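You operate a simulated robot arm through the tools that you are given. There is no shell and no other tool.

Carry out the task below with a simulated robot arm. There is one attempt and no reset: what you move stays moved.

## Task
Stir two spoonfuls of raisins into the porridge and clip the tub shut.
Fine: lay the spoon back.
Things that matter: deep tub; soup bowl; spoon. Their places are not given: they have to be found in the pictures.

The check looks at the end state, three seconds after you hand in, the way a careful person would. Anything else that was tipped, shoved, dropped, spilled or broken makes it a failure.

## Robot
A 6-joint arm with a two-finger gripper, fixed in place. Base frame: the origin is on the floor under the middle of its stand, x ahead of it, y to its left, z up. Readings come in m, degrees, newtons and seconds.
It reaches about 1.637 m from its shoulder. Its first joint turns from -166.0 to 166.0 degrees. Payload 3.43 kg.
The TCP is the grasp point between the finger pads, 0.02 m short of the fingertips. In the tool frame z runs along the fingers and y along their closing line. The gripper opens to 0.19 m; its body begins 0.248 m behind the TCP.
Orientation is that of the tool frame in the base frame, as [roll, pitch, yaw] about the fixed x, y, z axes, in that order (R = Rz(yaw) Ry(pitch) Rx(roll)). With the fingers straight down and closing along the base's y, the tool's x points along the base's -x, its y along +y and its z along -z.

## Interface
- The arm moves only by the tool servo_tool. Its arguments are lists of equal length, an entry for each row: "offset": the shift along the tool's x, y, z in m, a list of three; "dr": the turn, a rotation vector about the tool's x, y, z in degrees, a list of three; "fingers": the gripper command, from -1 (fully open) to 1 (shut), values between in proportion. In form: {"offset": [[dx, dy, dz], ...], "dr": [[wx, wy, wz], ...], "fingers": [fingers, ...]}. A call has 1 to 20 rows; each row shifts and turns the commanded pose from where the row before left it, along the tool's axes as they then stand. Each row takes 0.2 s and may step no farther than 0.05 m and 8.6 degrees from the row before; otherwise, or with a gripper value out of range, the whole call is refused. Where a pose cannot be reached the arm comes as near as it can. A force on the tool above 90 N (or 10 N above the force at the start of the call, whichever is more), or a blocked arm, ends the call early, and 0.2 s more pass. Each finger travels about 0.045 m/s and halts on what it meets, pressing with about 34 N; the grip force reading is that of the motor and also rises with nothing between the fingers. The clock runs only during rows and for 0.2 s after the last one: add rows that do not move to give the fingers time. The reply holds the time, the measured pose of the TCP, the force on the tool along the base axes, the opening and the grip force, in the units named above and with some noise, with the torque about the TCP (base axes, N m) and any sound that the robot's microphone picked up.
- Cameras (640 x 400 px; columns grow to the right, rows downward): "scene" is fixed at [0.402, -0.5, 1.5372]; the picture's right is [0.56, -0.83, 0.00], its down [-0.54, -0.36, -0.76] and it looks along [0.63, 0.43, -0.65] (base axes); focal length 346 px, centre (320, 200). "wrist" rides on the gripper at [0.07, -0.008, -0.288] in the tool frame; the picture's right is [0.12, 0.99, 0.00], its down [-0.96, 0.12, -0.25] and it looks along [-0.25, 0.03, 0.97] (tool axes); focal length 261 px, centre (320, 200).
- get_image(camera): a new picture of that camera. The clock stands still meanwhile.
- lift_body(by): slides the trunk up (or, below 0, down) by that many m; the arm rides with it, the base frame stays. It gives what a move gives, with no picture.
- probe_pixels(camera, pixels): there is no depth. For up to 12 entries [column, row, z] of the newest picture of that camera ("zoom" is the newest enlarged one), the place [x, y] in the base frame at which the ray of that pixel passes the height z, good to about 0.002 m. The clock stands still meanwhile.
- zoom(camera, box): a new picture of the part [left, top, right, bottom] of that camera's present view, enlarged. The clock stands still meanwhile.
- close_job(): hands the job in; it is judged then, once.

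Leave the gripper open and the arm clear of the work at the hand-in unless told otherwise.

The tools are called after "Emit:" as a command line: name --argument value ..., lists and objects as JSON in quotes. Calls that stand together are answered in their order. servo_tool: Moves the arm, as the interface text tells. Its arguments: {"type":"object","properties":{"offset":{"type":"array","items":{"type":"array","items":{"type":"number"}}},"dr":{"type":"array","items":{"type":"array","items":{"type":"number"}}},"fingers":{"type":"array","items":{"type":"number"}}},"required":["offset","dr","fingers"]} The other tools are called the same way: lift_body (by) moves the trunk up or down; get_image (camera) takes a picture; probe_pixels (camera, pixels) gives the place at which the rays of pixels pass given heights; zoom (camera, box) takes an enlarged picture of a part of a camera's view; close_job () hands the job in.

At the start:

```text
t: 0.0
tool_pos: [0.5865, 0.0486, 1.2813]
ee_rot: [-180.0, -0.1, -179.9]
force: [0.0, -0.2, -0.5]
moment: [0.0, -0.01, -0.01]
grip_width: 0.1901
grip_force: 0.2
trunk travel left (down, up): [-0.175, 0.065]
```

scene: 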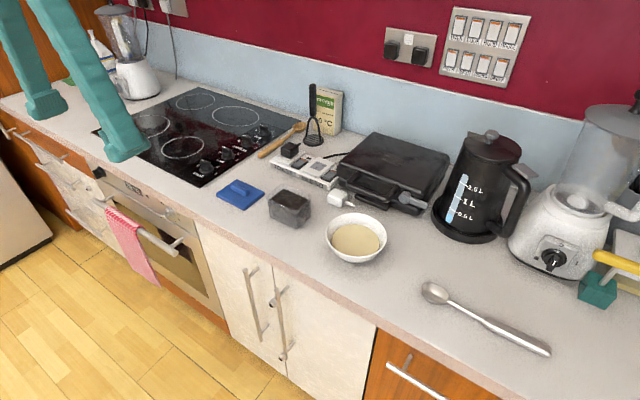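
wrist: 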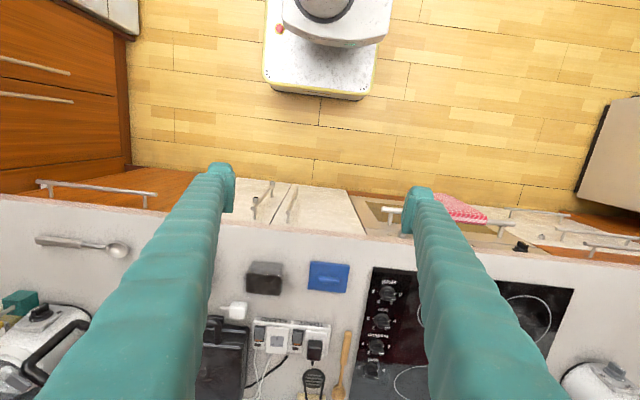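

I see the kitchen counter with a bowl of porridge near (356,238), a dark tub near (290,207), a blue lid near (240,194), and a metal spoon near (485,320). I'll zoom in on these to see them in detail.

Emit:
zoom --camera "scene" --box '[200, 150, 400, 275]'

Emit:
zoom --camera "scene" --box '[390, 250, 590, 375]'

Emit:
zoom --camera "wrist" --box '[220, 240, 380, 340]'

```text
3.20 times, centred on (300, 212) of scene
```

zoom: 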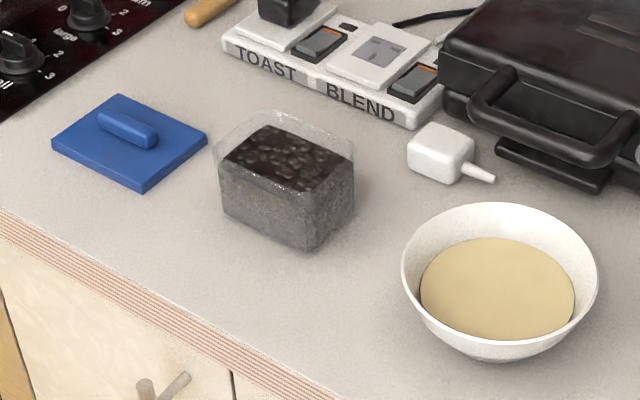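

```text
3.20 times, centred on (490, 312) of scene
```

zoom: 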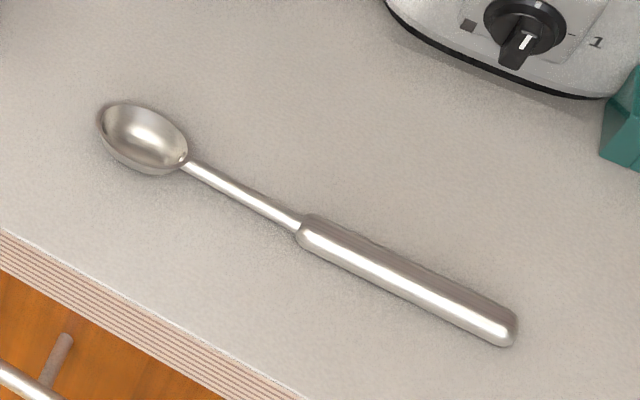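

```text
4.00 times, centred on (300, 290) of wrist
```

zoom: 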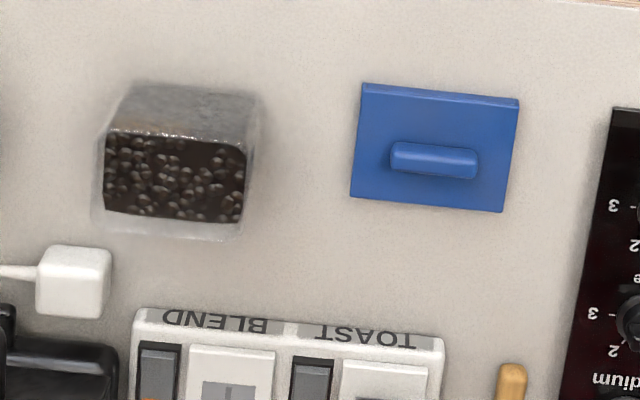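

The counter's height is not known yet. I'll probe the same features (lid handle, spoon, tub) in both cameras at several heights to triangulate it.

Emit:
probe_pixels --camera "scene" --pixels '[[240, 190.6, 0.8], [240, 190.6, 0.9], [240, 190.6, 1.0], [434, 290, 0.8], [434, 290, 0.9], [434, 290, 1.0], [547, 352, 0.8], [547, 352, 0.9], [547, 352, 1.0], [216, 195, 0.8], [216, 195, 0.9], [216, 195, 1.0]]'

Emit:
probe_pixels --camera "wrist" --pixels '[[328.5, 280, 0.8], [328.5, 280, 0.9], [328.5, 280, 1.0], [117, 250, 0.8], [117, 250, 0.9], [117, 250, 1.0], [38, 241, 0.8], [38, 241, 0.9], [38, 241, 1.0], [349.5, 264.5, 0.8], [349.5, 264.5, 0.9], [349.5, 264.5, 1.0]]'

```text
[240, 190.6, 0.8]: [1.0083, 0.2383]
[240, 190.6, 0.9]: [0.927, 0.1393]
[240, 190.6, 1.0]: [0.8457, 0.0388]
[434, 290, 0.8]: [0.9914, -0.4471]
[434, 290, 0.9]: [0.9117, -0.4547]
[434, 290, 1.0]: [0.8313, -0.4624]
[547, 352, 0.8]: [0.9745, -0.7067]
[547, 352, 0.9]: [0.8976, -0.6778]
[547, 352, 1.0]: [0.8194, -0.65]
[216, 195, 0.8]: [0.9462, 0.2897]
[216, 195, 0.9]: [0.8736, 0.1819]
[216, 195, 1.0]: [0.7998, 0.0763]
```

```text
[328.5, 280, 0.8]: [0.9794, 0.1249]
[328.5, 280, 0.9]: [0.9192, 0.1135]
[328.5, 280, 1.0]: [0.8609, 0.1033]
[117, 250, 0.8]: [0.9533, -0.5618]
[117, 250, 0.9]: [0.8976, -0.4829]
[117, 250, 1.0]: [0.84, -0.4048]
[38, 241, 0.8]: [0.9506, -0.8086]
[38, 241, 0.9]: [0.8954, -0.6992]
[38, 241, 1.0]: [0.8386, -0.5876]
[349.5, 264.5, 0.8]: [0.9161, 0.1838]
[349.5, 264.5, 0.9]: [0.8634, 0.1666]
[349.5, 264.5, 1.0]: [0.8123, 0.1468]
```

Triangulation puts the counter top at about z ≈ 0.91. Next I'll move the wrist camera closer above the tub and lid, staying high, so I can measure them better.

Emit:
servo_tool --offset '[[-0.035, 0, 0.022], [-0.035, 0, 0.022], [-0.035, 0, 0.022], [-0.035, 0, 0.022], [-0.035, 0, 0.022], [-0.03, 0, 0.022], [0, 0, 0]]' --dr '[[0, 0, 0], [0, 0, 0], [0, 0, 0], [0, 0, 0], [0, 0, 0], [0, 0, 0], [0, 0, 0]]' --fingers '[-1, -1, -1, -1, -1, -1, -1]'

Emit:
get_image --camera "wrist"

```text
t: 1.6
tool_pos: [0.7932, 0.0496, 1.1475]
ee_rot: [180.0, 0.0, 180.0]
force: [0.9, 0.4, -0.8]
moment: [0.02, 0.01, 0.01]
grip_width: 0.1902
grip_force: 0.1
trunk travel left (down, up): [-0.175, 0.065]
```

```text
taken
```

wrist: 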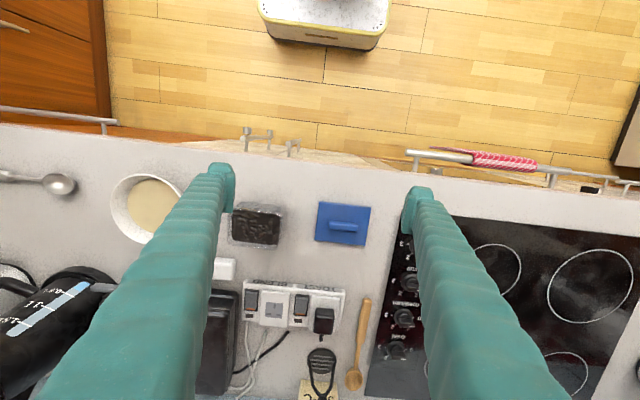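

Now the tub is around (257,224) and the lid around (343,223). I'll zoom in for detail.

Emit:
zoom --camera "wrist" --box '[220, 180, 380, 280]'

```text
4.00 times, centred on (300, 230) of wrist
```

zoom: 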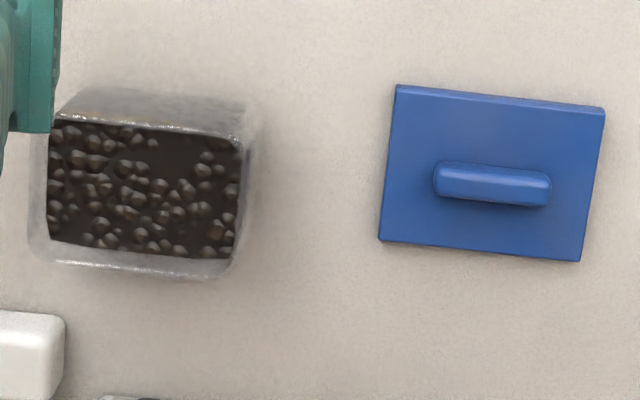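

I'll probe the four lid corners in both views to fix the lid plate's height and yaw.

Emit:
probe_pixels --camera "scene" --pixels '[[216.25, 193.75, 0.9], [216.25, 193.75, 0.94], [236.9, 179.7, 0.9], [236.9, 179.7, 0.94], [264.7, 193.1, 0.9], [264.7, 193.1, 0.94], [243.75, 208.4, 0.9], [243.75, 208.4, 0.94]]'

Emit:
probe_pixels --camera "wrist" --pixels '[[371.25, 206.75, 0.9], [371.25, 206.75, 0.94], [365, 245.5, 0.9], [365, 245.5, 0.94], [314.75, 240, 0.9], [314.75, 240, 0.94], [319.25, 201.25, 0.9], [319.25, 201.25, 0.94]]'

```text
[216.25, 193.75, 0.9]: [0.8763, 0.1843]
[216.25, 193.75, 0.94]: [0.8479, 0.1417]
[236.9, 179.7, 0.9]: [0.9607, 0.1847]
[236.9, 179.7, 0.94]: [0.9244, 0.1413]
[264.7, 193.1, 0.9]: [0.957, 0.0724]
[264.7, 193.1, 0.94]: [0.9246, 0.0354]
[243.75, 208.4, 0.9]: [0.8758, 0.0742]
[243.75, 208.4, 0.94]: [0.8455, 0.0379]
```

```text
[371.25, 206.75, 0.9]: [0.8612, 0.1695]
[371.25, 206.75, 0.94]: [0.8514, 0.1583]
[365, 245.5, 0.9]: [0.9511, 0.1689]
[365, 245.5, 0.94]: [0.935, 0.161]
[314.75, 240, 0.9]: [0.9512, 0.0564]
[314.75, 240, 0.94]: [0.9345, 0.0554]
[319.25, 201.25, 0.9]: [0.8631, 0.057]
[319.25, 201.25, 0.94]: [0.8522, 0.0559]
```

The lid is centred at about (0.900, 0.110), top plate at z≈0.918, about 0.109 × 0.086 m, with no yaw. I'll zoom in harder on the tub from both cameras to measure its rim and raisin level.

Emit:
zoom --camera "scene" --box '[255, 175, 335, 225]'

Emit:
zoom --camera "wrist" --box '[220, 195, 300, 245]'

```text
8.00 times, centred on (295, 200) of scene
```

zoom: 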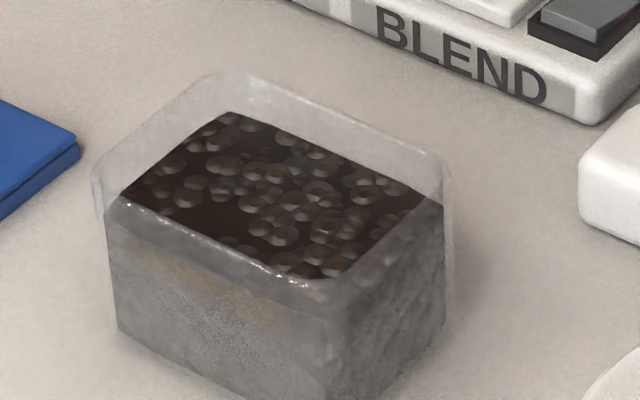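

```text
8.00 times, centred on (260, 220) of wrist
```

zoom: 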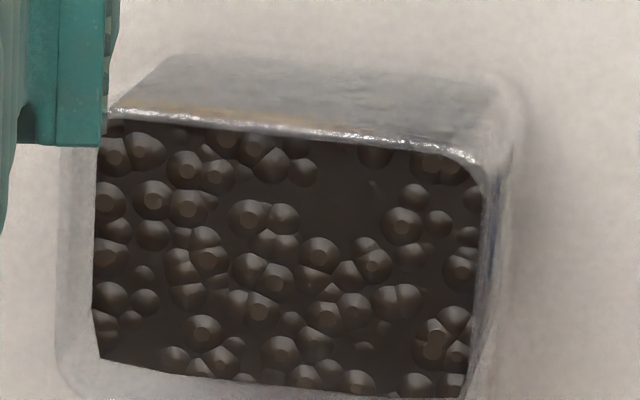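

I'll probe the tub rim's front and back corners in both views to find rim height and location.

Emit:
probe_pixels --camera "scene" --pixels '[[268.1, 199.4, 0.95], [268.1, 199.4, 0.99], [295.6, 210.6, 0.95], [295.6, 210.6, 0.99], [281, 185, 0.95], [281, 185, 0.99], [310.6, 195.8, 0.95], [310.6, 195.8, 0.99], [270, 217, 0.9], [270, 217, 0.92], [298, 227.5, 0.9], [298, 227.5, 0.92]]'

Emit:
probe_pixels --camera "wrist" --pixels '[[281.25, 215.6, 0.95], [281.25, 215.6, 0.99], [234.4, 208.5, 0.95], [234.4, 208.5, 0.99], [277, 248, 0.95], [277, 248, 0.99], [229.5, 245, 0.95], [229.5, 245, 0.99]]'

```text
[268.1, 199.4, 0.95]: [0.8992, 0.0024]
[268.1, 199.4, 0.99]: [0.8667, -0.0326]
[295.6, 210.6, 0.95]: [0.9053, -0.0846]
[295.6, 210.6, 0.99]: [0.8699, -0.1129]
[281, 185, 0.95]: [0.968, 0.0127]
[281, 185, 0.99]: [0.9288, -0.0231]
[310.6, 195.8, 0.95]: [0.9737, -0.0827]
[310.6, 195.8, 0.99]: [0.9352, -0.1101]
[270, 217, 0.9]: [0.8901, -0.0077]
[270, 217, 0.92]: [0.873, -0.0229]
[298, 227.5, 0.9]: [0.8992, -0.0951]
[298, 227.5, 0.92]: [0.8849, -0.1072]
```

```text
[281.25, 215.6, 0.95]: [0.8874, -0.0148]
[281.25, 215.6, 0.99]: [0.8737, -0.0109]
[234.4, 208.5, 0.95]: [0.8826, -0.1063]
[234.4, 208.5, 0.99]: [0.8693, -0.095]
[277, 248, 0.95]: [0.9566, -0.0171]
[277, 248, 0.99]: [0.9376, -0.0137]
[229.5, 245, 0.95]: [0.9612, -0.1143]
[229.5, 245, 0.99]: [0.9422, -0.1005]
```

Tub rim is at z≈0.975, centre about (0.912,-0.058). Now I'll probe the spoon's key points (bowl tip, neck, handle start, handle end) from the scene view at about z=0.92.

Emit:
probe_pixels --camera "scene" --pixels '[[420.6, 286, 0.92], [448.4, 300, 0.92], [483.75, 321.9, 0.92], [550.9, 353.5, 0.92], [434, 290, 0.92], [517, 337, 0.92], [356, 238, 0.92], [356, 238, 0.95], [330, 236, 0.97], [386, 238, 0.97], [356, 215, 0.97], [356, 262, 0.97]]'

Emit:
zoom --camera "scene" --box '[310, 195, 410, 270]'

```text
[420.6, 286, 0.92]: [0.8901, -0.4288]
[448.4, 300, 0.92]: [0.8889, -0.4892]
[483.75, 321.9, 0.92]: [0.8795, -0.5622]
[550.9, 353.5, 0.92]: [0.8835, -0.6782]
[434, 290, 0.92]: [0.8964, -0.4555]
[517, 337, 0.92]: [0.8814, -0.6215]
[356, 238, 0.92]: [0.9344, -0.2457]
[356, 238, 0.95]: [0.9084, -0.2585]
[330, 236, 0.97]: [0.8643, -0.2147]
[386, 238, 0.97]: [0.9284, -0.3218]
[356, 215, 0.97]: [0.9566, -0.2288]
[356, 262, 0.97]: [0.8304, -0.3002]
```

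```text
5.33 times, centred on (360, 232) of scene
```

zoom: 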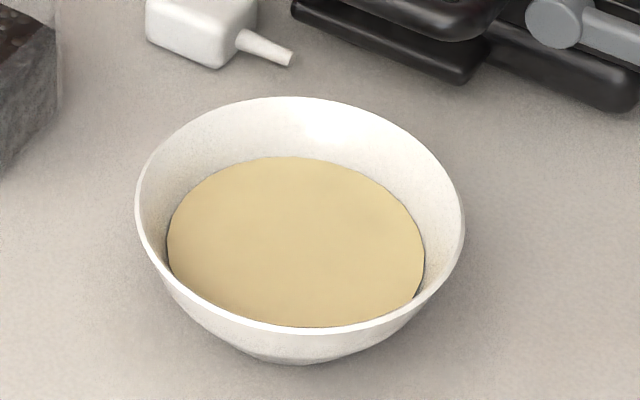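

The spoon lies along y at x≈0.885, bowl tip at y≈-0.43 and handle end at y≈-0.68. Before travelling I'll check the footprints of the kettle, blender and press so the gripper stays clear.

Emit:
probe_pixels --camera "scene" --pixels '[[440, 225, 0.91], [470, 243, 0.91], [505, 225, 0.97], [485, 160, 1.12], [515, 250, 0.92], [560, 276, 0.92], [583, 300, 0.92], [608, 308, 0.92], [345, 195, 0.91], [410, 213, 0.92], [600, 150, 1.2], [360, 340, 0.9]]'

Emit:
zoom --camera "scene" --box '[400, 80, 640, 310]'

```text
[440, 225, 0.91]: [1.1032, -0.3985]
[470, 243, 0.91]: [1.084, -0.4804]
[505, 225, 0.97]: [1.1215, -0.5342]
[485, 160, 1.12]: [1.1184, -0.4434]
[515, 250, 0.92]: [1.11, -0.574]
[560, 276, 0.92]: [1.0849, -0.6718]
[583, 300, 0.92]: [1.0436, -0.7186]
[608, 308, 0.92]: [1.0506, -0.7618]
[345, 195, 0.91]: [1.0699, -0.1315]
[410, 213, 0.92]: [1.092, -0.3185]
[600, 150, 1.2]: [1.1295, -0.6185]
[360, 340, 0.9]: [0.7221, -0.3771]
```

```text
1.74 times, centred on (520, 195) of scene
```

zoom: 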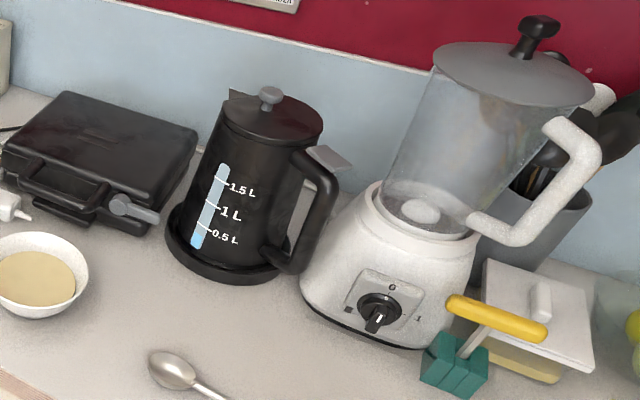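

Appliances start at x≥1.08, so the spoon (x≈0.885) has room. I'll now rotate the tool -90° about its z axis (so the fingers close along base x) while rising slightly.

Emit:
servo_tool --offset '[[0, 0, -0.006], [0, 0, -0.006], [0, 0, -0.006], [0, 0, -0.006], [0, 0, -0.006], [0, 0, -0.006], [0, 0, -0.006], [0, 0, -0.006], [0, 0, -0.006], [0, 0, -0.006], [0, 0, -0.006], [0, 0, 0]]' --dr '[[0, 0, -8.2], [0, 0, -8.2], [0, 0, -8.2], [0, 0, -8.2], [0, 0, -8.2], [0, 0, -8.2], [0, 0, -8.2], [0, 0, -8.2], [0, 0, -8.2], [0, 0, -8.2], [0, 0, -8.0], [0, 0, 0]]' --fingers '[-1, -1, -1, -1, -1, -1, -1, -1, -1, -1, -1, -1]'

```text
t: 4.2
tool_pos: [0.7926, 0.0485, 1.2148]
ee_rot: [180.0, 0.0, -90.0]
force: [-0.5, -0.2, 0.2]
moment: [-0.01, 0.02, 0.01]
grip_width: 0.19
grip_force: 0.0
trunk travel left (down, up): [-0.175, 0.065]
```

Orientation is as planned. Now I'll travel to above the spoon (0.885, -0.56), keeping high.

Emit:
servo_tool --offset '[[0.0435, -0.0066, 0], [0.0435, -0.0066, 0], [0.0435, -0.0066, 0], [0.0435, -0.0066, 0], [0.0435, -0.0066, 0], [0.0435, -0.0066, 0], [0.0435, -0.0066, 0], [0.0435, -0.0066, 0], [0.0435, -0.0066, 0], [0.0435, -0.0066, 0], [0.0435, -0.0066, 0.015], [0.0435, -0.0066, 0.015], [0.0435, -0.0066, 0.015], [0.0435, -0.0066, 0.015], [0, 0, 0]]' --dr '[[0, 0, 0], [0, 0, 0], [0, 0, 0], [0, 0, 0], [0, 0, 0], [0, 0, 0], [0, 0, 0], [0, 0, 0], [0, 0, 0], [0, 0, 0], [0, 0, 0], [0, 0, 0], [0, 0, 0], [0, 0, 0], [0, 0, 0]]' --fingers '[-1, -1, -1, -1, -1, -1, -1, -1, -1, -1, -1, -1, -1, -1, -1]'

Emit:
get_image --camera "wrist"

```text
t: 7.4
tool_pos: [0.8637, -0.5448, 1.1232]
ee_rot: [-179.8, -0.1, -89.9]
force: [0.0, 0.0, 0.0]
moment: [0.04, 0.02, 0.0]
grip_width: 0.19
grip_force: 0.0
out of reach, approached as far as the arm can: row 10, 11, 12, 13, 14
trunk travel left (down, up): [-0.175, 0.065]
```

```text
taken
```

wrist: 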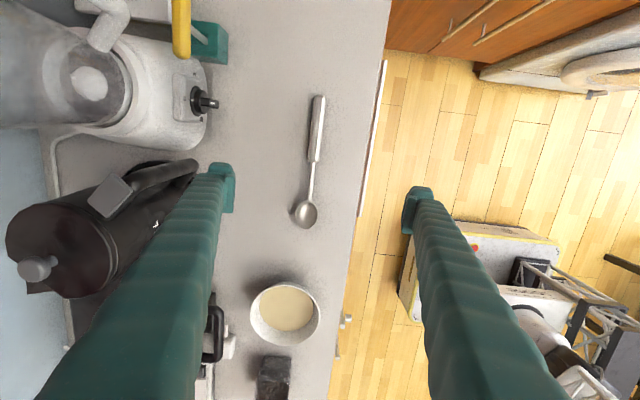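

The reply says the arm ran to its reach limit at this height (TCP now at 0.864,-0.545,1.123); lower heights may ease that. The spoon is visible from (318,95) to (305,228). I'll zoom in on it and locate it.

Emit:
zoom --camera "wrist" --box '[240, 80, 400, 240]'

Emit:
probe_pixels --camera "wrist" --pixels '[[318, 95, 0.92], [313, 161, 0.92], [305, 228, 0.92], [308, 203, 0.92], [318, 95, 0.91], [305, 228, 0.91]]'

```text
2.50 times, centred on (320, 160) of wrist
```

zoom: 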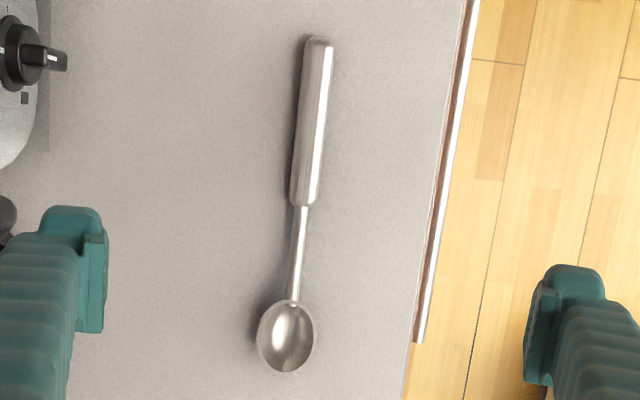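

```text
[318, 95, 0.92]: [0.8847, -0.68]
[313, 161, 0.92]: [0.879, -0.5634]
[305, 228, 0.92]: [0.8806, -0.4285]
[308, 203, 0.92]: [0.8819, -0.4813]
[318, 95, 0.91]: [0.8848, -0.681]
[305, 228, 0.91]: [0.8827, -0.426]
```

The spoon handle runs from y=-0.563 to -0.680 at x≈0.882. I'll partly close the fingers (to about 0.085 m) and descend 0.12 m, then check whether the reach limit eases.

Emit:
servo_tool --offset '[[0, 0, 0.03], [0, 0, 0.03], [0, 0, 0.03], [0, 0, 0.03], [0, 0, 0], [0, 0, 0]]' --dr '[[0, 0, 0], [0, 0, 0], [0, 0, 0], [0, 0, 0], [0, 0, 0], [0, 0, 0]]' --fingers '[-0.8, -0.5, -0.2, 0.1, 0.1, 0.1]'

```text
t: 8.8
tool_pos: [0.8637, -0.5438, 1.0063]
ee_rot: [179.9, 0.1, -90.1]
force: [0.1, 0.0, -0.4]
moment: [-0.01, 0.01, -0.01]
grip_width: 0.0853
grip_force: 0.1
trunk travel left (down, up): [-0.175, 0.065]
```

No reach complaint now, and the commanded pose follows the reached one. I'll shift to above the grasp point (0.882, -0.595) at z≈0.98.

Emit:
servo_tool --offset '[[0.017, -0.006, 0.009], [0.017, -0.006, 0.009], [0.017, -0.006, 0.008], [0, 0, 0]]' --dr '[[0, 0, 0], [0, 0, 0], [0, 0, 0], [0, 0, 0]]' --fingers '[0.1, 0.1, 0.1, 0.1]'

Emit:
get_image --camera "wrist"

Emit:
get_image --camera "scene"

```text
t: 9.8
tool_pos: [0.8825, -0.5967, 0.9801]
ee_rot: [-180.0, 0.0, -90.1]
force: [1.0, -0.2, 0.2]
moment: [0.04, 0.02, 0.04]
grip_width: 0.0854
grip_force: 0.1
trunk travel left (down, up): [-0.175, 0.065]
```

```text
taken
```

wrist: 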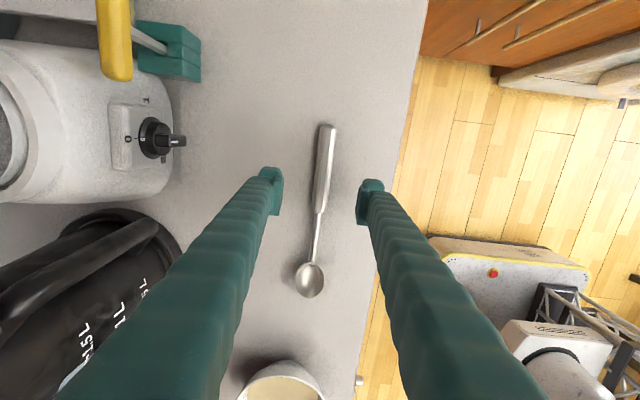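

```text
taken
```

scene: 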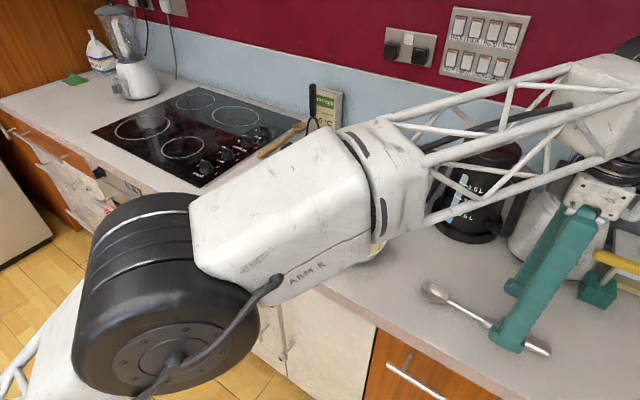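

The gripper straddles the spoon handle (fingertips at (270,190) and (368,195), handle at (325,165)). I'll descend to z≈0.935 and check the force.

Emit:
servo_tool --offset '[[0, 0, 0.015], [0, 0, 0.015], [0, 0, 0.014], [0, 0, 0]]' --dr '[[0, 0, 0], [0, 0, 0], [0, 0, 0], [0, 0, 0]]' --fingers '[0.1, 0.1, 0.1, 0.1]'

Emit:
get_image --camera "wrist"

Emit:
zoom --camera "scene" --box '[410, 250, 590, 370]'

```text
t: 10.8
tool_pos: [0.8806, -0.5959, 0.9365]
ee_rot: [-180.0, 0.0, -90.0]
force: [0.7, -0.7, -0.2]
moment: [0.01, 0.01, -0.03]
grip_width: 0.0853
grip_force: 0.1
trunk travel left (down, up): [-0.175, 0.065]
```

```text
taken
```

wrist: 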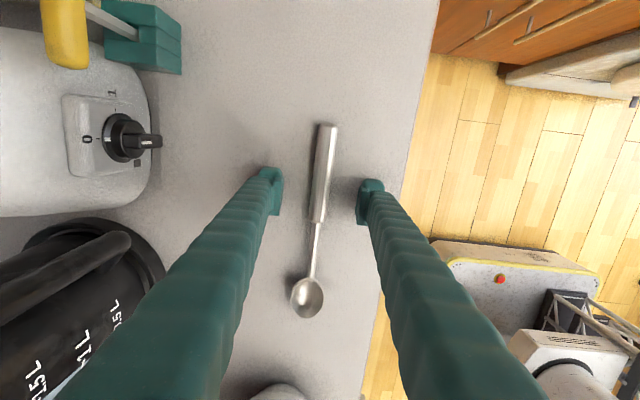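

```text
3.33 times, centred on (500, 310) of scene
```

zoom: 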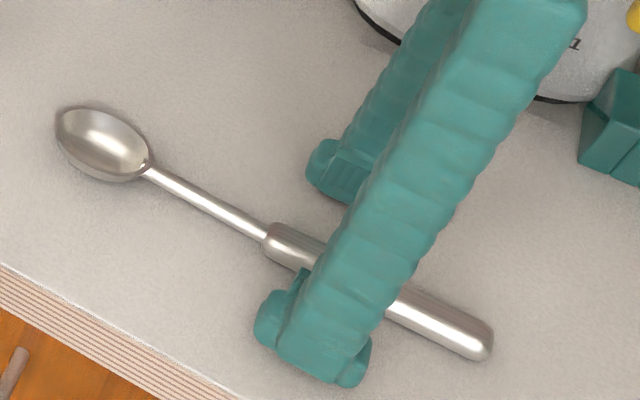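

The fingers straddle the front half of the handle. I'll lower 5 mm more and read the force for counter contact.

Emit:
servo_tool --offset '[[0, 0, 0.003], [0, 0, 0.002], [0, 0, 0]]' --dr '[[0, 0, 0], [0, 0, 0], [0, 0, 0]]' --fingers '[0.1, 0.1, 0.1]'

```text
t: 11.6
tool_pos: [0.8794, -0.598, 0.9313]
ee_rot: [-180.0, 0.0, -89.9]
force: [-0.3, -0.8, 0.8]
moment: [0.01, -0.02, 0.01]
grip_width: 0.0854
grip_force: 0.1
trunk travel left (down, up): [-0.175, 0.065]
```

No contact yet, with the tips a few mm over the counter. The handle axis is about 11 mm below the TCP, well within the pads. I'll close the gripper on the handle.

Emit:
servo_tool --offset '[[0, 0, 0], [0, 0, 0], [0, 0, 0], [0, 0, 0], [0, 0, 0], [0, 0, 0], [0, 0, 0], [0, 0, 0]]' --dr '[[0, 0, 0], [0, 0, 0], [0, 0, 0], [0, 0, 0], [0, 0, 0], [0, 0, 0], [0, 0, 0], [0, 0, 0]]' --fingers '[0.4, 0.6, 0.8, 1, 1, 1, 1, 1]'

Emit:
get_image --camera "wrist"

Emit:
zoom --camera "scene" --box '[410, 250, 590, 370]'

```text
t: 13.4
tool_pos: [0.8803, -0.5975, 0.9305]
ee_rot: [180.0, -0.1, -90.1]
force: [0.7, -0.1, 0.7]
moment: [0.0, -0.04, 0.05]
grip_width: 0.0204
grip_force: 33.8
trunk travel left (down, up): [-0.175, 0.065]
```

```text
taken
```

wrist: 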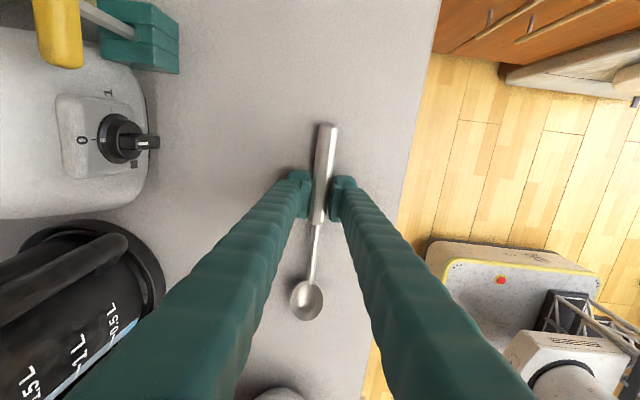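

```text
3.33 times, centred on (500, 310) of scene
```

zoom: 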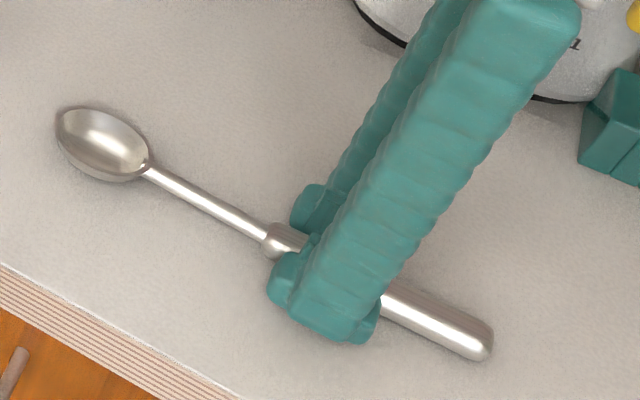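

Gripped: opening 0.0204 m, 33.8 N. I'll lift straight up by 0.12 m and look at how the spoon hangs.

Emit:
servo_tool --offset '[[0, 0, -0.02], [0, 0, -0.025], [0, 0, -0.025], [0, 0, -0.025], [0, 0, -0.025], [0, 0, 0]]' --dr '[[0, 0, 0], [0, 0, 0], [0, 0, 0], [0, 0, 0], [0, 0, 0], [0, 0, 0]]' --fingers '[1, 1, 1, 1, 1, 1]'

Emit:
get_image --camera "wrist"

Emit:
get_image --camera "scene"

```text
t: 14.8
tool_pos: [0.8773, -0.597, 1.0523]
ee_rot: [180.0, 0.0, -90.0]
force: [-0.4, 1.2, -1.0]
moment: [-0.01, 0.03, -0.02]
grip_width: 0.0205
grip_force: 33.8
trunk travel left (down, up): [-0.175, 0.065]
```

```text
taken
```

wrist: 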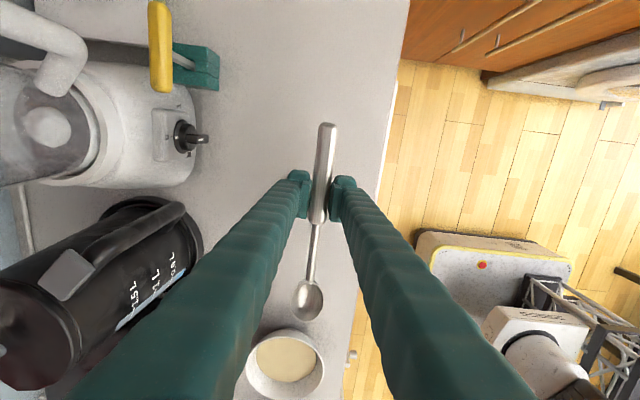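

```text
taken
```

scene: 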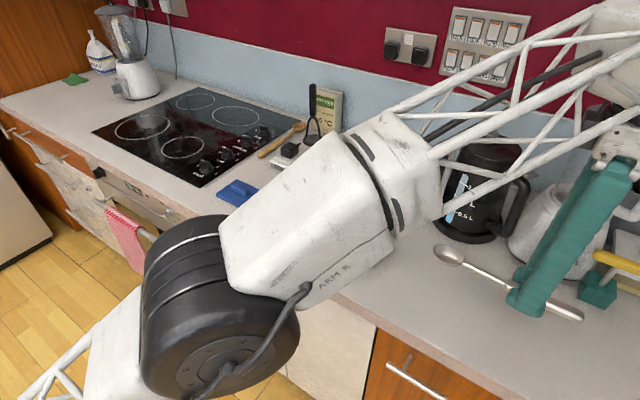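

The spoon is held level (tip at (306,316) in wrist view). I'll carry it toward the tub, rising to z≈1.15, with x shifting to about 0.90.

Emit:
servo_tool --offset '[[-0.0435, 0, -0.0125], [-0.0435, 0, -0.0125], [-0.0435, 0, -0.0125], [-0.0435, 0, -0.0125], [-0.0435, 0, -0.0125], [-0.0435, -0.005, -0.0125], [-0.0435, -0.01, -0.0125], [-0.0435, -0.015, -0.0125], [0, 0, 0]]' --dr '[[0, 0, 0], [0, 0, 0], [0, 0, 0], [0, 0, 0], [0, 0, 0], [0, 0, 0], [0, 0, 0], [0, 0, 0], [0, 0, 0]]' --fingers '[1, 1, 1, 1, 1, 1, 1, 1, 1]'

Emit:
get_image --camera "wrist"

Emit:
get_image --camera "scene"

```text
t: 16.8
tool_pos: [0.9102, -0.2464, 1.1516]
ee_rot: [-180.0, 0.0, -90.1]
force: [-0.2, -0.2, -0.1]
moment: [-0.03, 0.01, 0.03]
grip_width: 0.0205
grip_force: 34.6
trunk travel left (down, up): [-0.175, 0.065]
```

```text
taken
```

wrist: 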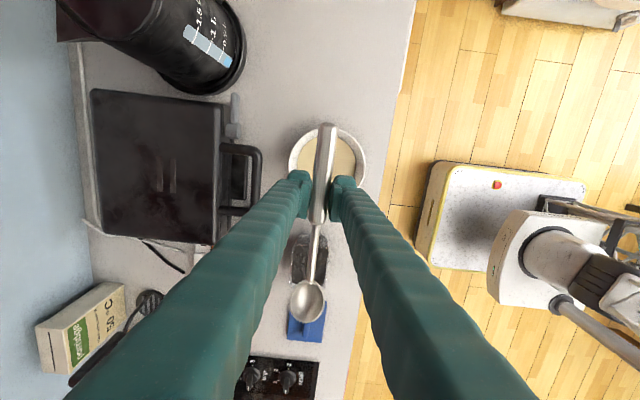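

```text
taken
```

scene: 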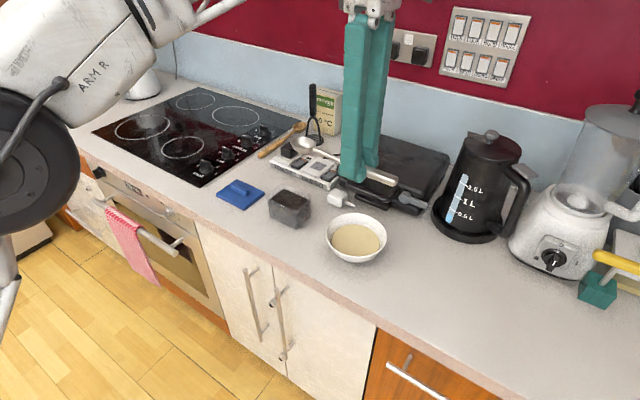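

Now the scene view is clear and the tub is under the spoon in the wrist view (~(308,260)). I'll zoom in on the wrist view for tub rim measurement.

Emit:
zoom --camera "wrist" --box '[260, 210, 360, 360]'

```text
2.67 times, centred on (310, 285) of wrist
```

zoom: 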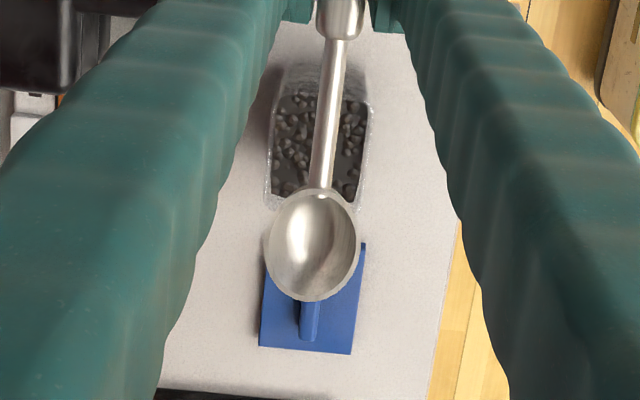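

I'll probe tub edges in this zoom at rim height (0.975) and raisin height (0.963).

Emit:
probe_pixels --camera "zoom" --pixels '[[268, 190, 0.975], [275, 130, 0.975], [373, 120, 0.975], [366, 185, 0.975], [283, 70, 0.975], [372, 85, 0.975], [275, 205, 0.975], [273, 185, 0.963], [283, 95, 0.963], [368, 105, 0.963], [258, 345, 0.918], [352, 353, 0.918]]'

```text
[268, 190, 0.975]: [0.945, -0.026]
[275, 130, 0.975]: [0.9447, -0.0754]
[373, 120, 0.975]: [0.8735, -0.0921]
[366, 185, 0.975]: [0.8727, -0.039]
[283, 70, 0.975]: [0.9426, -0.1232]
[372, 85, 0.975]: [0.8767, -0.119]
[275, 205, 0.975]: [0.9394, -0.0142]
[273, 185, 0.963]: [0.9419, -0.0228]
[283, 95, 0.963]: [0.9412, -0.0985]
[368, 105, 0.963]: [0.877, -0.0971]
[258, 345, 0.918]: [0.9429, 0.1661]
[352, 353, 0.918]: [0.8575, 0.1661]
```

Tub: outer x 0.8735–0.945 (centre 0.909), y about -0.105 to -0.014 (centre -0.06). I'll check the spoon bowl's position in the tool frame by probing its tip and sides at its height (~1.14).

Emit:
probe_pixels --camera "zoom" --pixels '[[311, 301, 1.14], [266, 248, 1.14], [358, 240, 1.14], [318, 190, 1.14], [311, 301, 1.145], [318, 190, 1.135], [336, 40, 1.14]]'

Emit:
zoom --camera "scene" --box '[270, 110, 430, 210]'

```text
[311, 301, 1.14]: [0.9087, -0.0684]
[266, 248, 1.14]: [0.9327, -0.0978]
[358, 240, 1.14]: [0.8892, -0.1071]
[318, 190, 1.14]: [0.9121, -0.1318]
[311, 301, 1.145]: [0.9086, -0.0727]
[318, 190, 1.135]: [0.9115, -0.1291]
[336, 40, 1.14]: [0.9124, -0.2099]
```

```text
4.00 times, centred on (350, 160) of scene
```

zoom: 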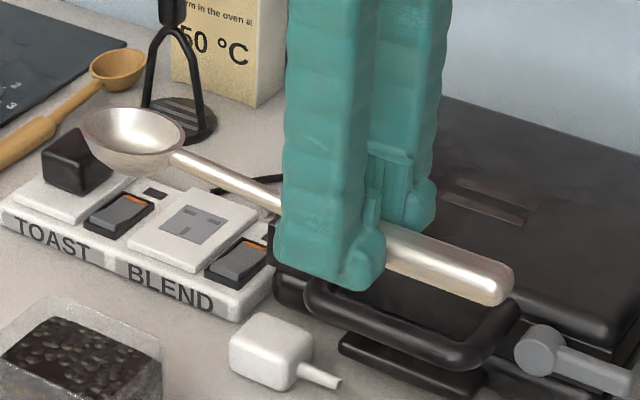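

The spoon bowl is about 0.0435 m wide, its tip 0.173 m ahead of the TCP, with its rim plane about 5 mm below the TCP. The gripper will pass near the porridge bowl while levelling, so I'll measure the bowl rim's height from the wrist view too.

Emit:
zoom --camera "wrist" --box '[270, 110, 390, 210]'

Emit:
zoom --camera "scene" --box '[310, 200, 410, 270]'

```text
4.00 times, centred on (330, 160) of wrist
```

zoom: 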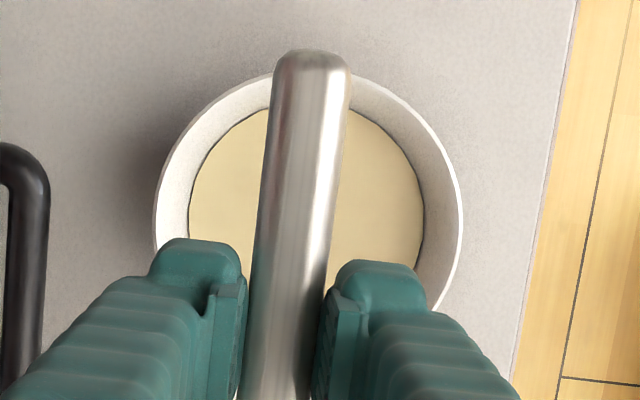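

```text
5.71 times, centred on (360, 235) of scene
```

zoom: 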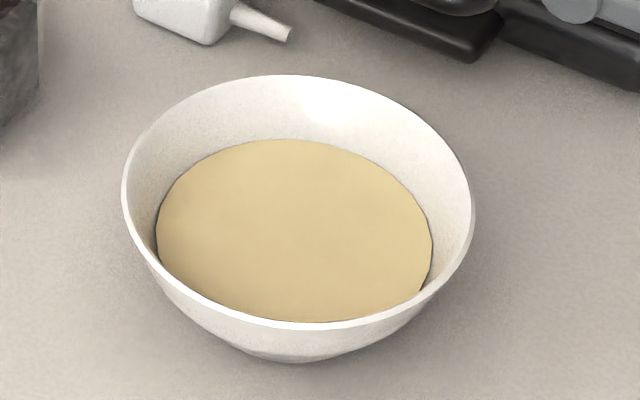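

I'll probe rim extremes in both views to solve the bowl's rim height and centre.

Emit:
probe_pixels --camera "wrist" --pixels '[[288.25, 166, 0.95], [288.25, 166, 0.98], [365.5, 162, 0.95], [365.5, 162, 0.98], [325, 128, 0.95], [325, 128, 0.98]]'

Emit:
probe_pixels --camera "scene" --pixels '[[325.35, 234.1, 0.95], [325.35, 234.1, 0.98], [387.1, 236.75, 0.95], [387.1, 236.75, 0.98], [354.75, 213.1, 0.95], [354.75, 213.1, 0.98], [356.5, 257.2, 0.95], [356.5, 257.2, 0.98], [355.3, 224.5, 0.93], [355.3, 256.3, 0.93], [331.4, 241, 0.93], [379.6, 241, 0.93]]'

```text
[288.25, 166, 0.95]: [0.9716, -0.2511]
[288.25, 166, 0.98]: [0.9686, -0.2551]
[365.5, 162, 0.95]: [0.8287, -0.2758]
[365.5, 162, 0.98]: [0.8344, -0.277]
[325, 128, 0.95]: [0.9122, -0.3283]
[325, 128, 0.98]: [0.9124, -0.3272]
```

```text
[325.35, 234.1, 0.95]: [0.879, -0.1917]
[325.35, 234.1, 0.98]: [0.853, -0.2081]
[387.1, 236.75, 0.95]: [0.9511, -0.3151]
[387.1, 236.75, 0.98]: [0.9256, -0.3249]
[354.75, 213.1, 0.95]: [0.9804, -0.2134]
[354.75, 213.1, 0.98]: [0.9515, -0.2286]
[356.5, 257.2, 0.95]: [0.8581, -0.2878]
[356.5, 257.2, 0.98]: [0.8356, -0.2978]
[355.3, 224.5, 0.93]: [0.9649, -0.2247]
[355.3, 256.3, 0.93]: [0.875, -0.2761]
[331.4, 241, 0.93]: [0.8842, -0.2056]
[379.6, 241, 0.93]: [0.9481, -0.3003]
```

Porridge bowl: centre (0.900,-0.260), rim radius 0.070 at z≈0.966, porridge surface ≈0.948. Clearances are fine. Now I'll tilt the spoon tip-down by 55° in place (tip ends at about z=1.007, between bowl and tub).

Emit:
servo_tool --offset '[[0, 0, -0.01], [0, 0, -0.01], [0, 0, 0], [0, 0, 0], [0, 0, 0], [0, 0, 0], [0, 0, 0], [0, 0, 0]]' --dr '[[0, 0, 0], [0, 7.857, 0], [0, 7.857, 0], [0, 7.857, 0], [0, 7.857, 0], [0, 7.857, 0], [0, 7.857, 0], [0, 7.858, 0]]' --fingers '[1, 1, 1, 1, 1, 1, 1, 1]'

Emit:
get_image --camera "wrist"

Emit:
get_image --camera "scene"

```text
t: 18.6
tool_pos: [0.9073, -0.2477, 1.1717]
ee_rot: [-179.9, -55.1, -90.2]
force: [-0.1, 0.0, -0.6]
moment: [0.13, -0.04, 0.03]
grip_width: 0.0207
grip_force: 34.1
trunk travel left (down, up): [-0.175, 0.065]
```

```text
taken
```

wrist: 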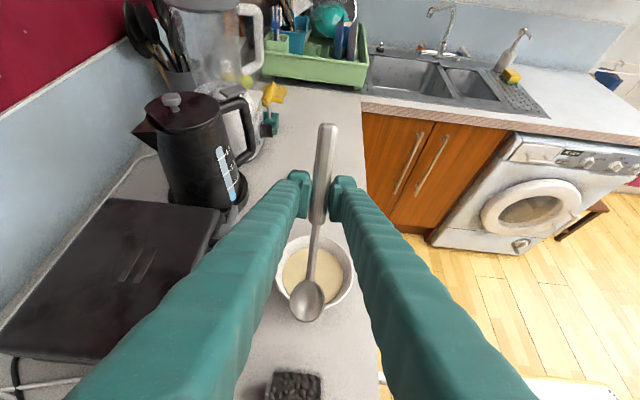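

```text
taken
```

scene: 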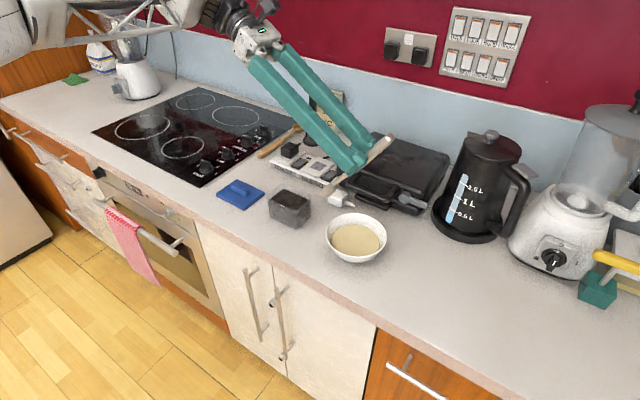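

The 55° tilt works. Now I'll move the spoon tip over the tub to about (0.909, -0.055, 1.005), clear above the rim.

Emit:
servo_tool --offset '[[-0.0185, 0, -0.0168], [-0.0185, 0, -0.0168], [-0.0185, 0, -0.0168], [-0.0186, 0, -0.0169], [0, 0, 0]]' --dr '[[0, 0, 0], [0, 0, 0], [0, 0, 0], [0, 0, 0], [0, 0, 0]]' --fingers '[1, 1, 1, 1, 1]'

Emit:
zoom --camera "wrist" --box '[240, 200, 400, 360]'

Emit:
zoom --camera "scene" --box '[240, 120, 400, 240]'

```text
t: 19.8
tool_pos: [0.9101, -0.1478, 1.1504]
ee_rot: [-180.0, -55.0, -90.0]
force: [-0.3, 0.2, -0.9]
moment: [0.01, -0.03, -0.02]
grip_width: 0.0205
grip_force: 34.2
trunk travel left (down, up): [-0.175, 0.065]
```

```text
2.50 times, centred on (320, 280) of wrist
```

zoom: 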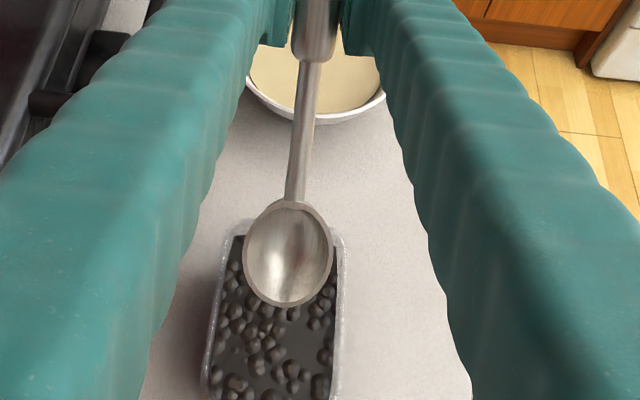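

```text
3.33 times, centred on (320, 180) of scene
```

zoom: 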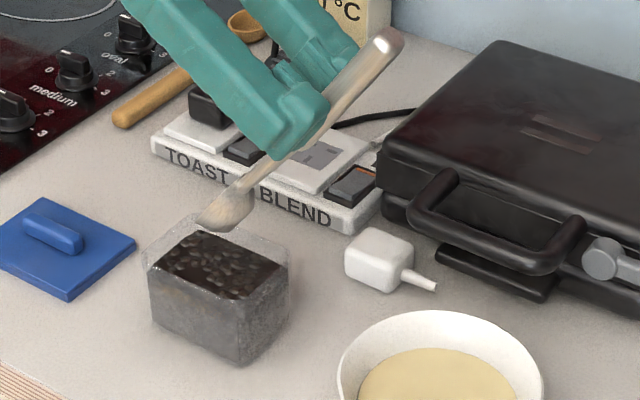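

The spoon tip hangs over the raisins. I'll check the tip's actual position by probing it in both the scene zoom (~(213,229)) and the wrist picture (tip at ~(306,322)).

Emit:
probe_pixels --camera "zoom" --pixels '[[211, 229, 1.0], [211, 229, 1.01], [150, 262, 0.975], [240, 303, 0.975], [290, 258, 0.975], [195, 215, 0.975]]'

Emit:
get_image --camera "wrist"

Emit:
probe_pixels --camera "wrist" --pixels '[[306, 322, 1.0], [306, 322, 1.01], [290, 304, 1.02], [325, 304, 1.02]]'

```text
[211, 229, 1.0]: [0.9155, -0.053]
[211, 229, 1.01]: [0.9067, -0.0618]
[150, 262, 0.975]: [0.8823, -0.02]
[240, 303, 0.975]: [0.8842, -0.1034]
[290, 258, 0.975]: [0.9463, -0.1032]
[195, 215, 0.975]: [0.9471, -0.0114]
```

```text
taken
```

wrist: 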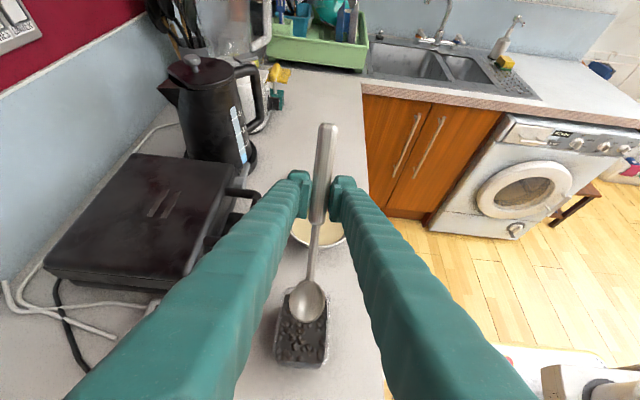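

```text
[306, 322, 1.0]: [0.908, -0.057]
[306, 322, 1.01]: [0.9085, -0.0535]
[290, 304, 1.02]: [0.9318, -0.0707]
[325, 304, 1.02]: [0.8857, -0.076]
```

The tip is at (0.908,-0.056,1.004), where planned. I'll descend vertically 0.055 m (tip to ~0.95, inside the raisins), watching force.

Emit:
servo_tool --offset '[[-0.0082, 0, 0.00574], [-0.0082, 0, 0.00574], [-0.0082, 0, 0.00574], [-0.0082, 0, 0.00574], [-0.0061, 0, 0.0043], [-0.0061, 0, 0.0043], [0, 0, 0]]' --dr '[[0, 0, 0], [0, 0, 0], [0, 0, 0], [0, 0, 0], [0, 0, 0], [0, 0, 0], [0, 0, 0]]' --fingers '[1, 1, 1, 1, 1, 1, 1]'

Emit:
zoom --camera "scene" --box '[240, 150, 360, 240]'

Emit:
zoom --camera "wrist" --box '[250, 260, 370, 380]'

```text
t: 21.4
tool_pos: [0.908, -0.1506, 1.0936]
ee_rot: [-180.0, -55.0, -90.0]
force: [-0.8, 0.4, -0.5]
moment: [-0.01, -0.02, -0.03]
grip_width: 0.0205
grip_force: 33.9
trunk travel left (down, up): [-0.175, 0.065]
```

```text
4.44 times, centred on (300, 195) of scene
```

zoom: 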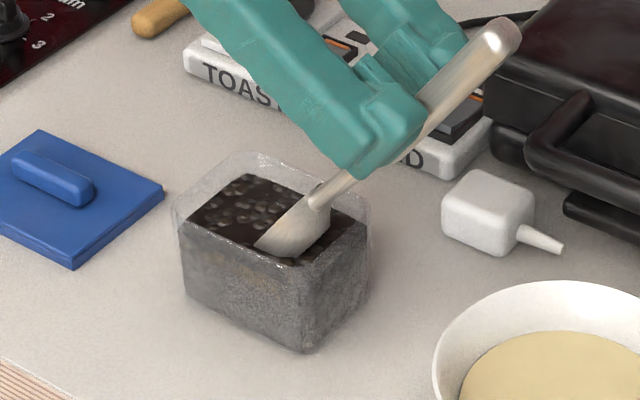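

```text
3.33 times, centred on (310, 320) of wrist
```

zoom: 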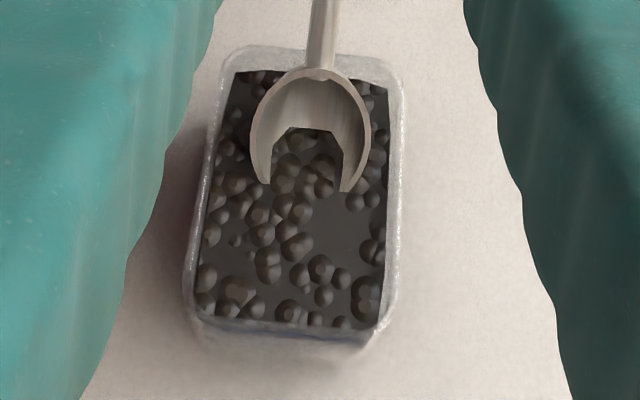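

No resistance; the spoon dips through the raisin surface. I'll lower the tip another 0.024 m (to z≈0.925, still above the tub floor).

Emit:
servo_tool --offset '[[-0.00655, 0, 0.00459], [-0.00655, 0, 0.00459], [-0.00655, 0, 0.00459], [0, 0, 0]]' --dr '[[0, 0, 0], [0, 0, 0], [0, 0, 0], [0, 0, 0]]' --fingers '[1, 1, 1, 1]'

Emit:
zoom --camera "wrist" --box '[250, 260, 370, 380]'

```text
t: 22.4
tool_pos: [0.9102, -0.1515, 1.0708]
ee_rot: [180.0, -55.1, -90.0]
force: [-0.5, 0.1, -1.2]
moment: [0.0, -0.03, 0.02]
grip_width: 0.0205
grip_force: 34.0
trunk travel left (down, up): [-0.175, 0.065]
```

```text
3.33 times, centred on (310, 320) of wrist
```

zoom: 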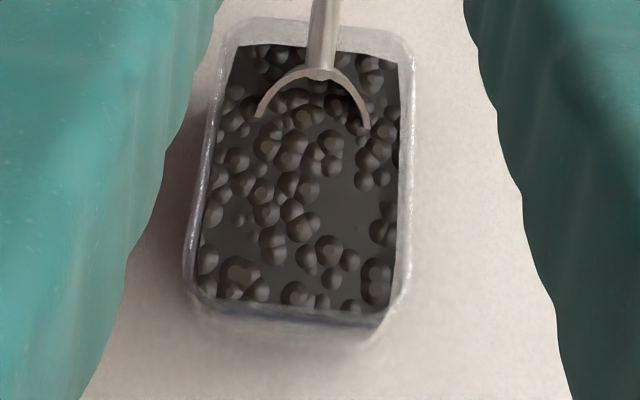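

Most of the bowl is submerged, with clear space to the walls. Now the scoop: sweep slightly forward (+y) while levelling and rising, ending level with the tip above the rim.

Emit:
servo_tool --offset '[[0.0, 0, 0.0067], [0.0, 0, 0.0067], [0.0005, 0, 0.0064], [0.0005, 0, 0.0064], [0.00095, 0, 0.0066], [0.00095, 0, 0.0066], [0.001, 0, 0.0063], [0.001, 0, 0.0063], [0.0028, 0, 0.00375], [0.0028, 0, 0.00375], [0.0024, 0, 0.003], [0.0024, 0, 0.003], [0.00135, 0, 0.0002], [0.00135, 0, 0.0002], [0.0007, 0, -0.0039], [0.0007, 0, -0.0039], [0, 0, 0]]' --dr '[[0, -3.75, 0], [0, -3.75, 0], [0, -3.75, 0], [0, -3.75, 0], [0, -3.75, 0], [0, -3.75, 0], [0, -3.75, 0], [0, -3.75, 0], [0, -3.5, 0], [0, -3.5, 0], [0, -4, 0], [0, -4, 0], [0, -3, 0], [0, -3, 0], [0, -2, 0], [0, -2, 0], [0, 0, 0]]' --fingers '[1, 1, 1, 1, 1, 1, 1, 1, 1, 1, 1, 1, 1, 1, 1, 1, 1]'

Emit:
zoom --camera "wrist" --box '[250, 230, 370, 350]'

Emit:
zoom --camera "scene" --box '[240, 130, 400, 250]'

```text
t: 26.0
tool_pos: [0.9079, -0.2098, 1.0339]
ee_rot: [180.0, 0.0, -90.1]
force: [-1.0, 0.1, -0.2]
moment: [-0.02, -0.01, 0.03]
grip_width: 0.0204
grip_force: 34.5
trunk travel left (down, up): [-0.175, 0.065]
```

```text
3.33 times, centred on (310, 290) of wrist
```

zoom: 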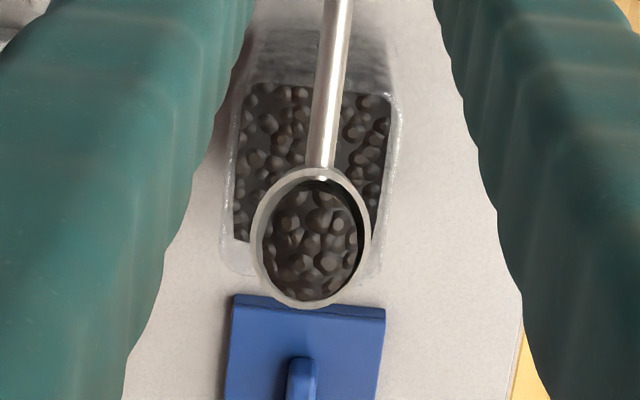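

```text
3.33 times, centred on (320, 190) of scene
```

zoom: 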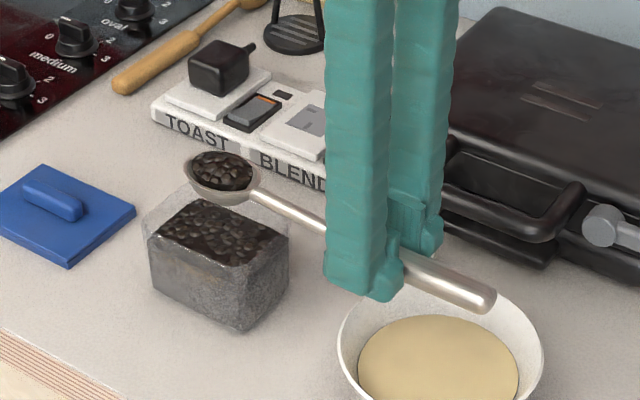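

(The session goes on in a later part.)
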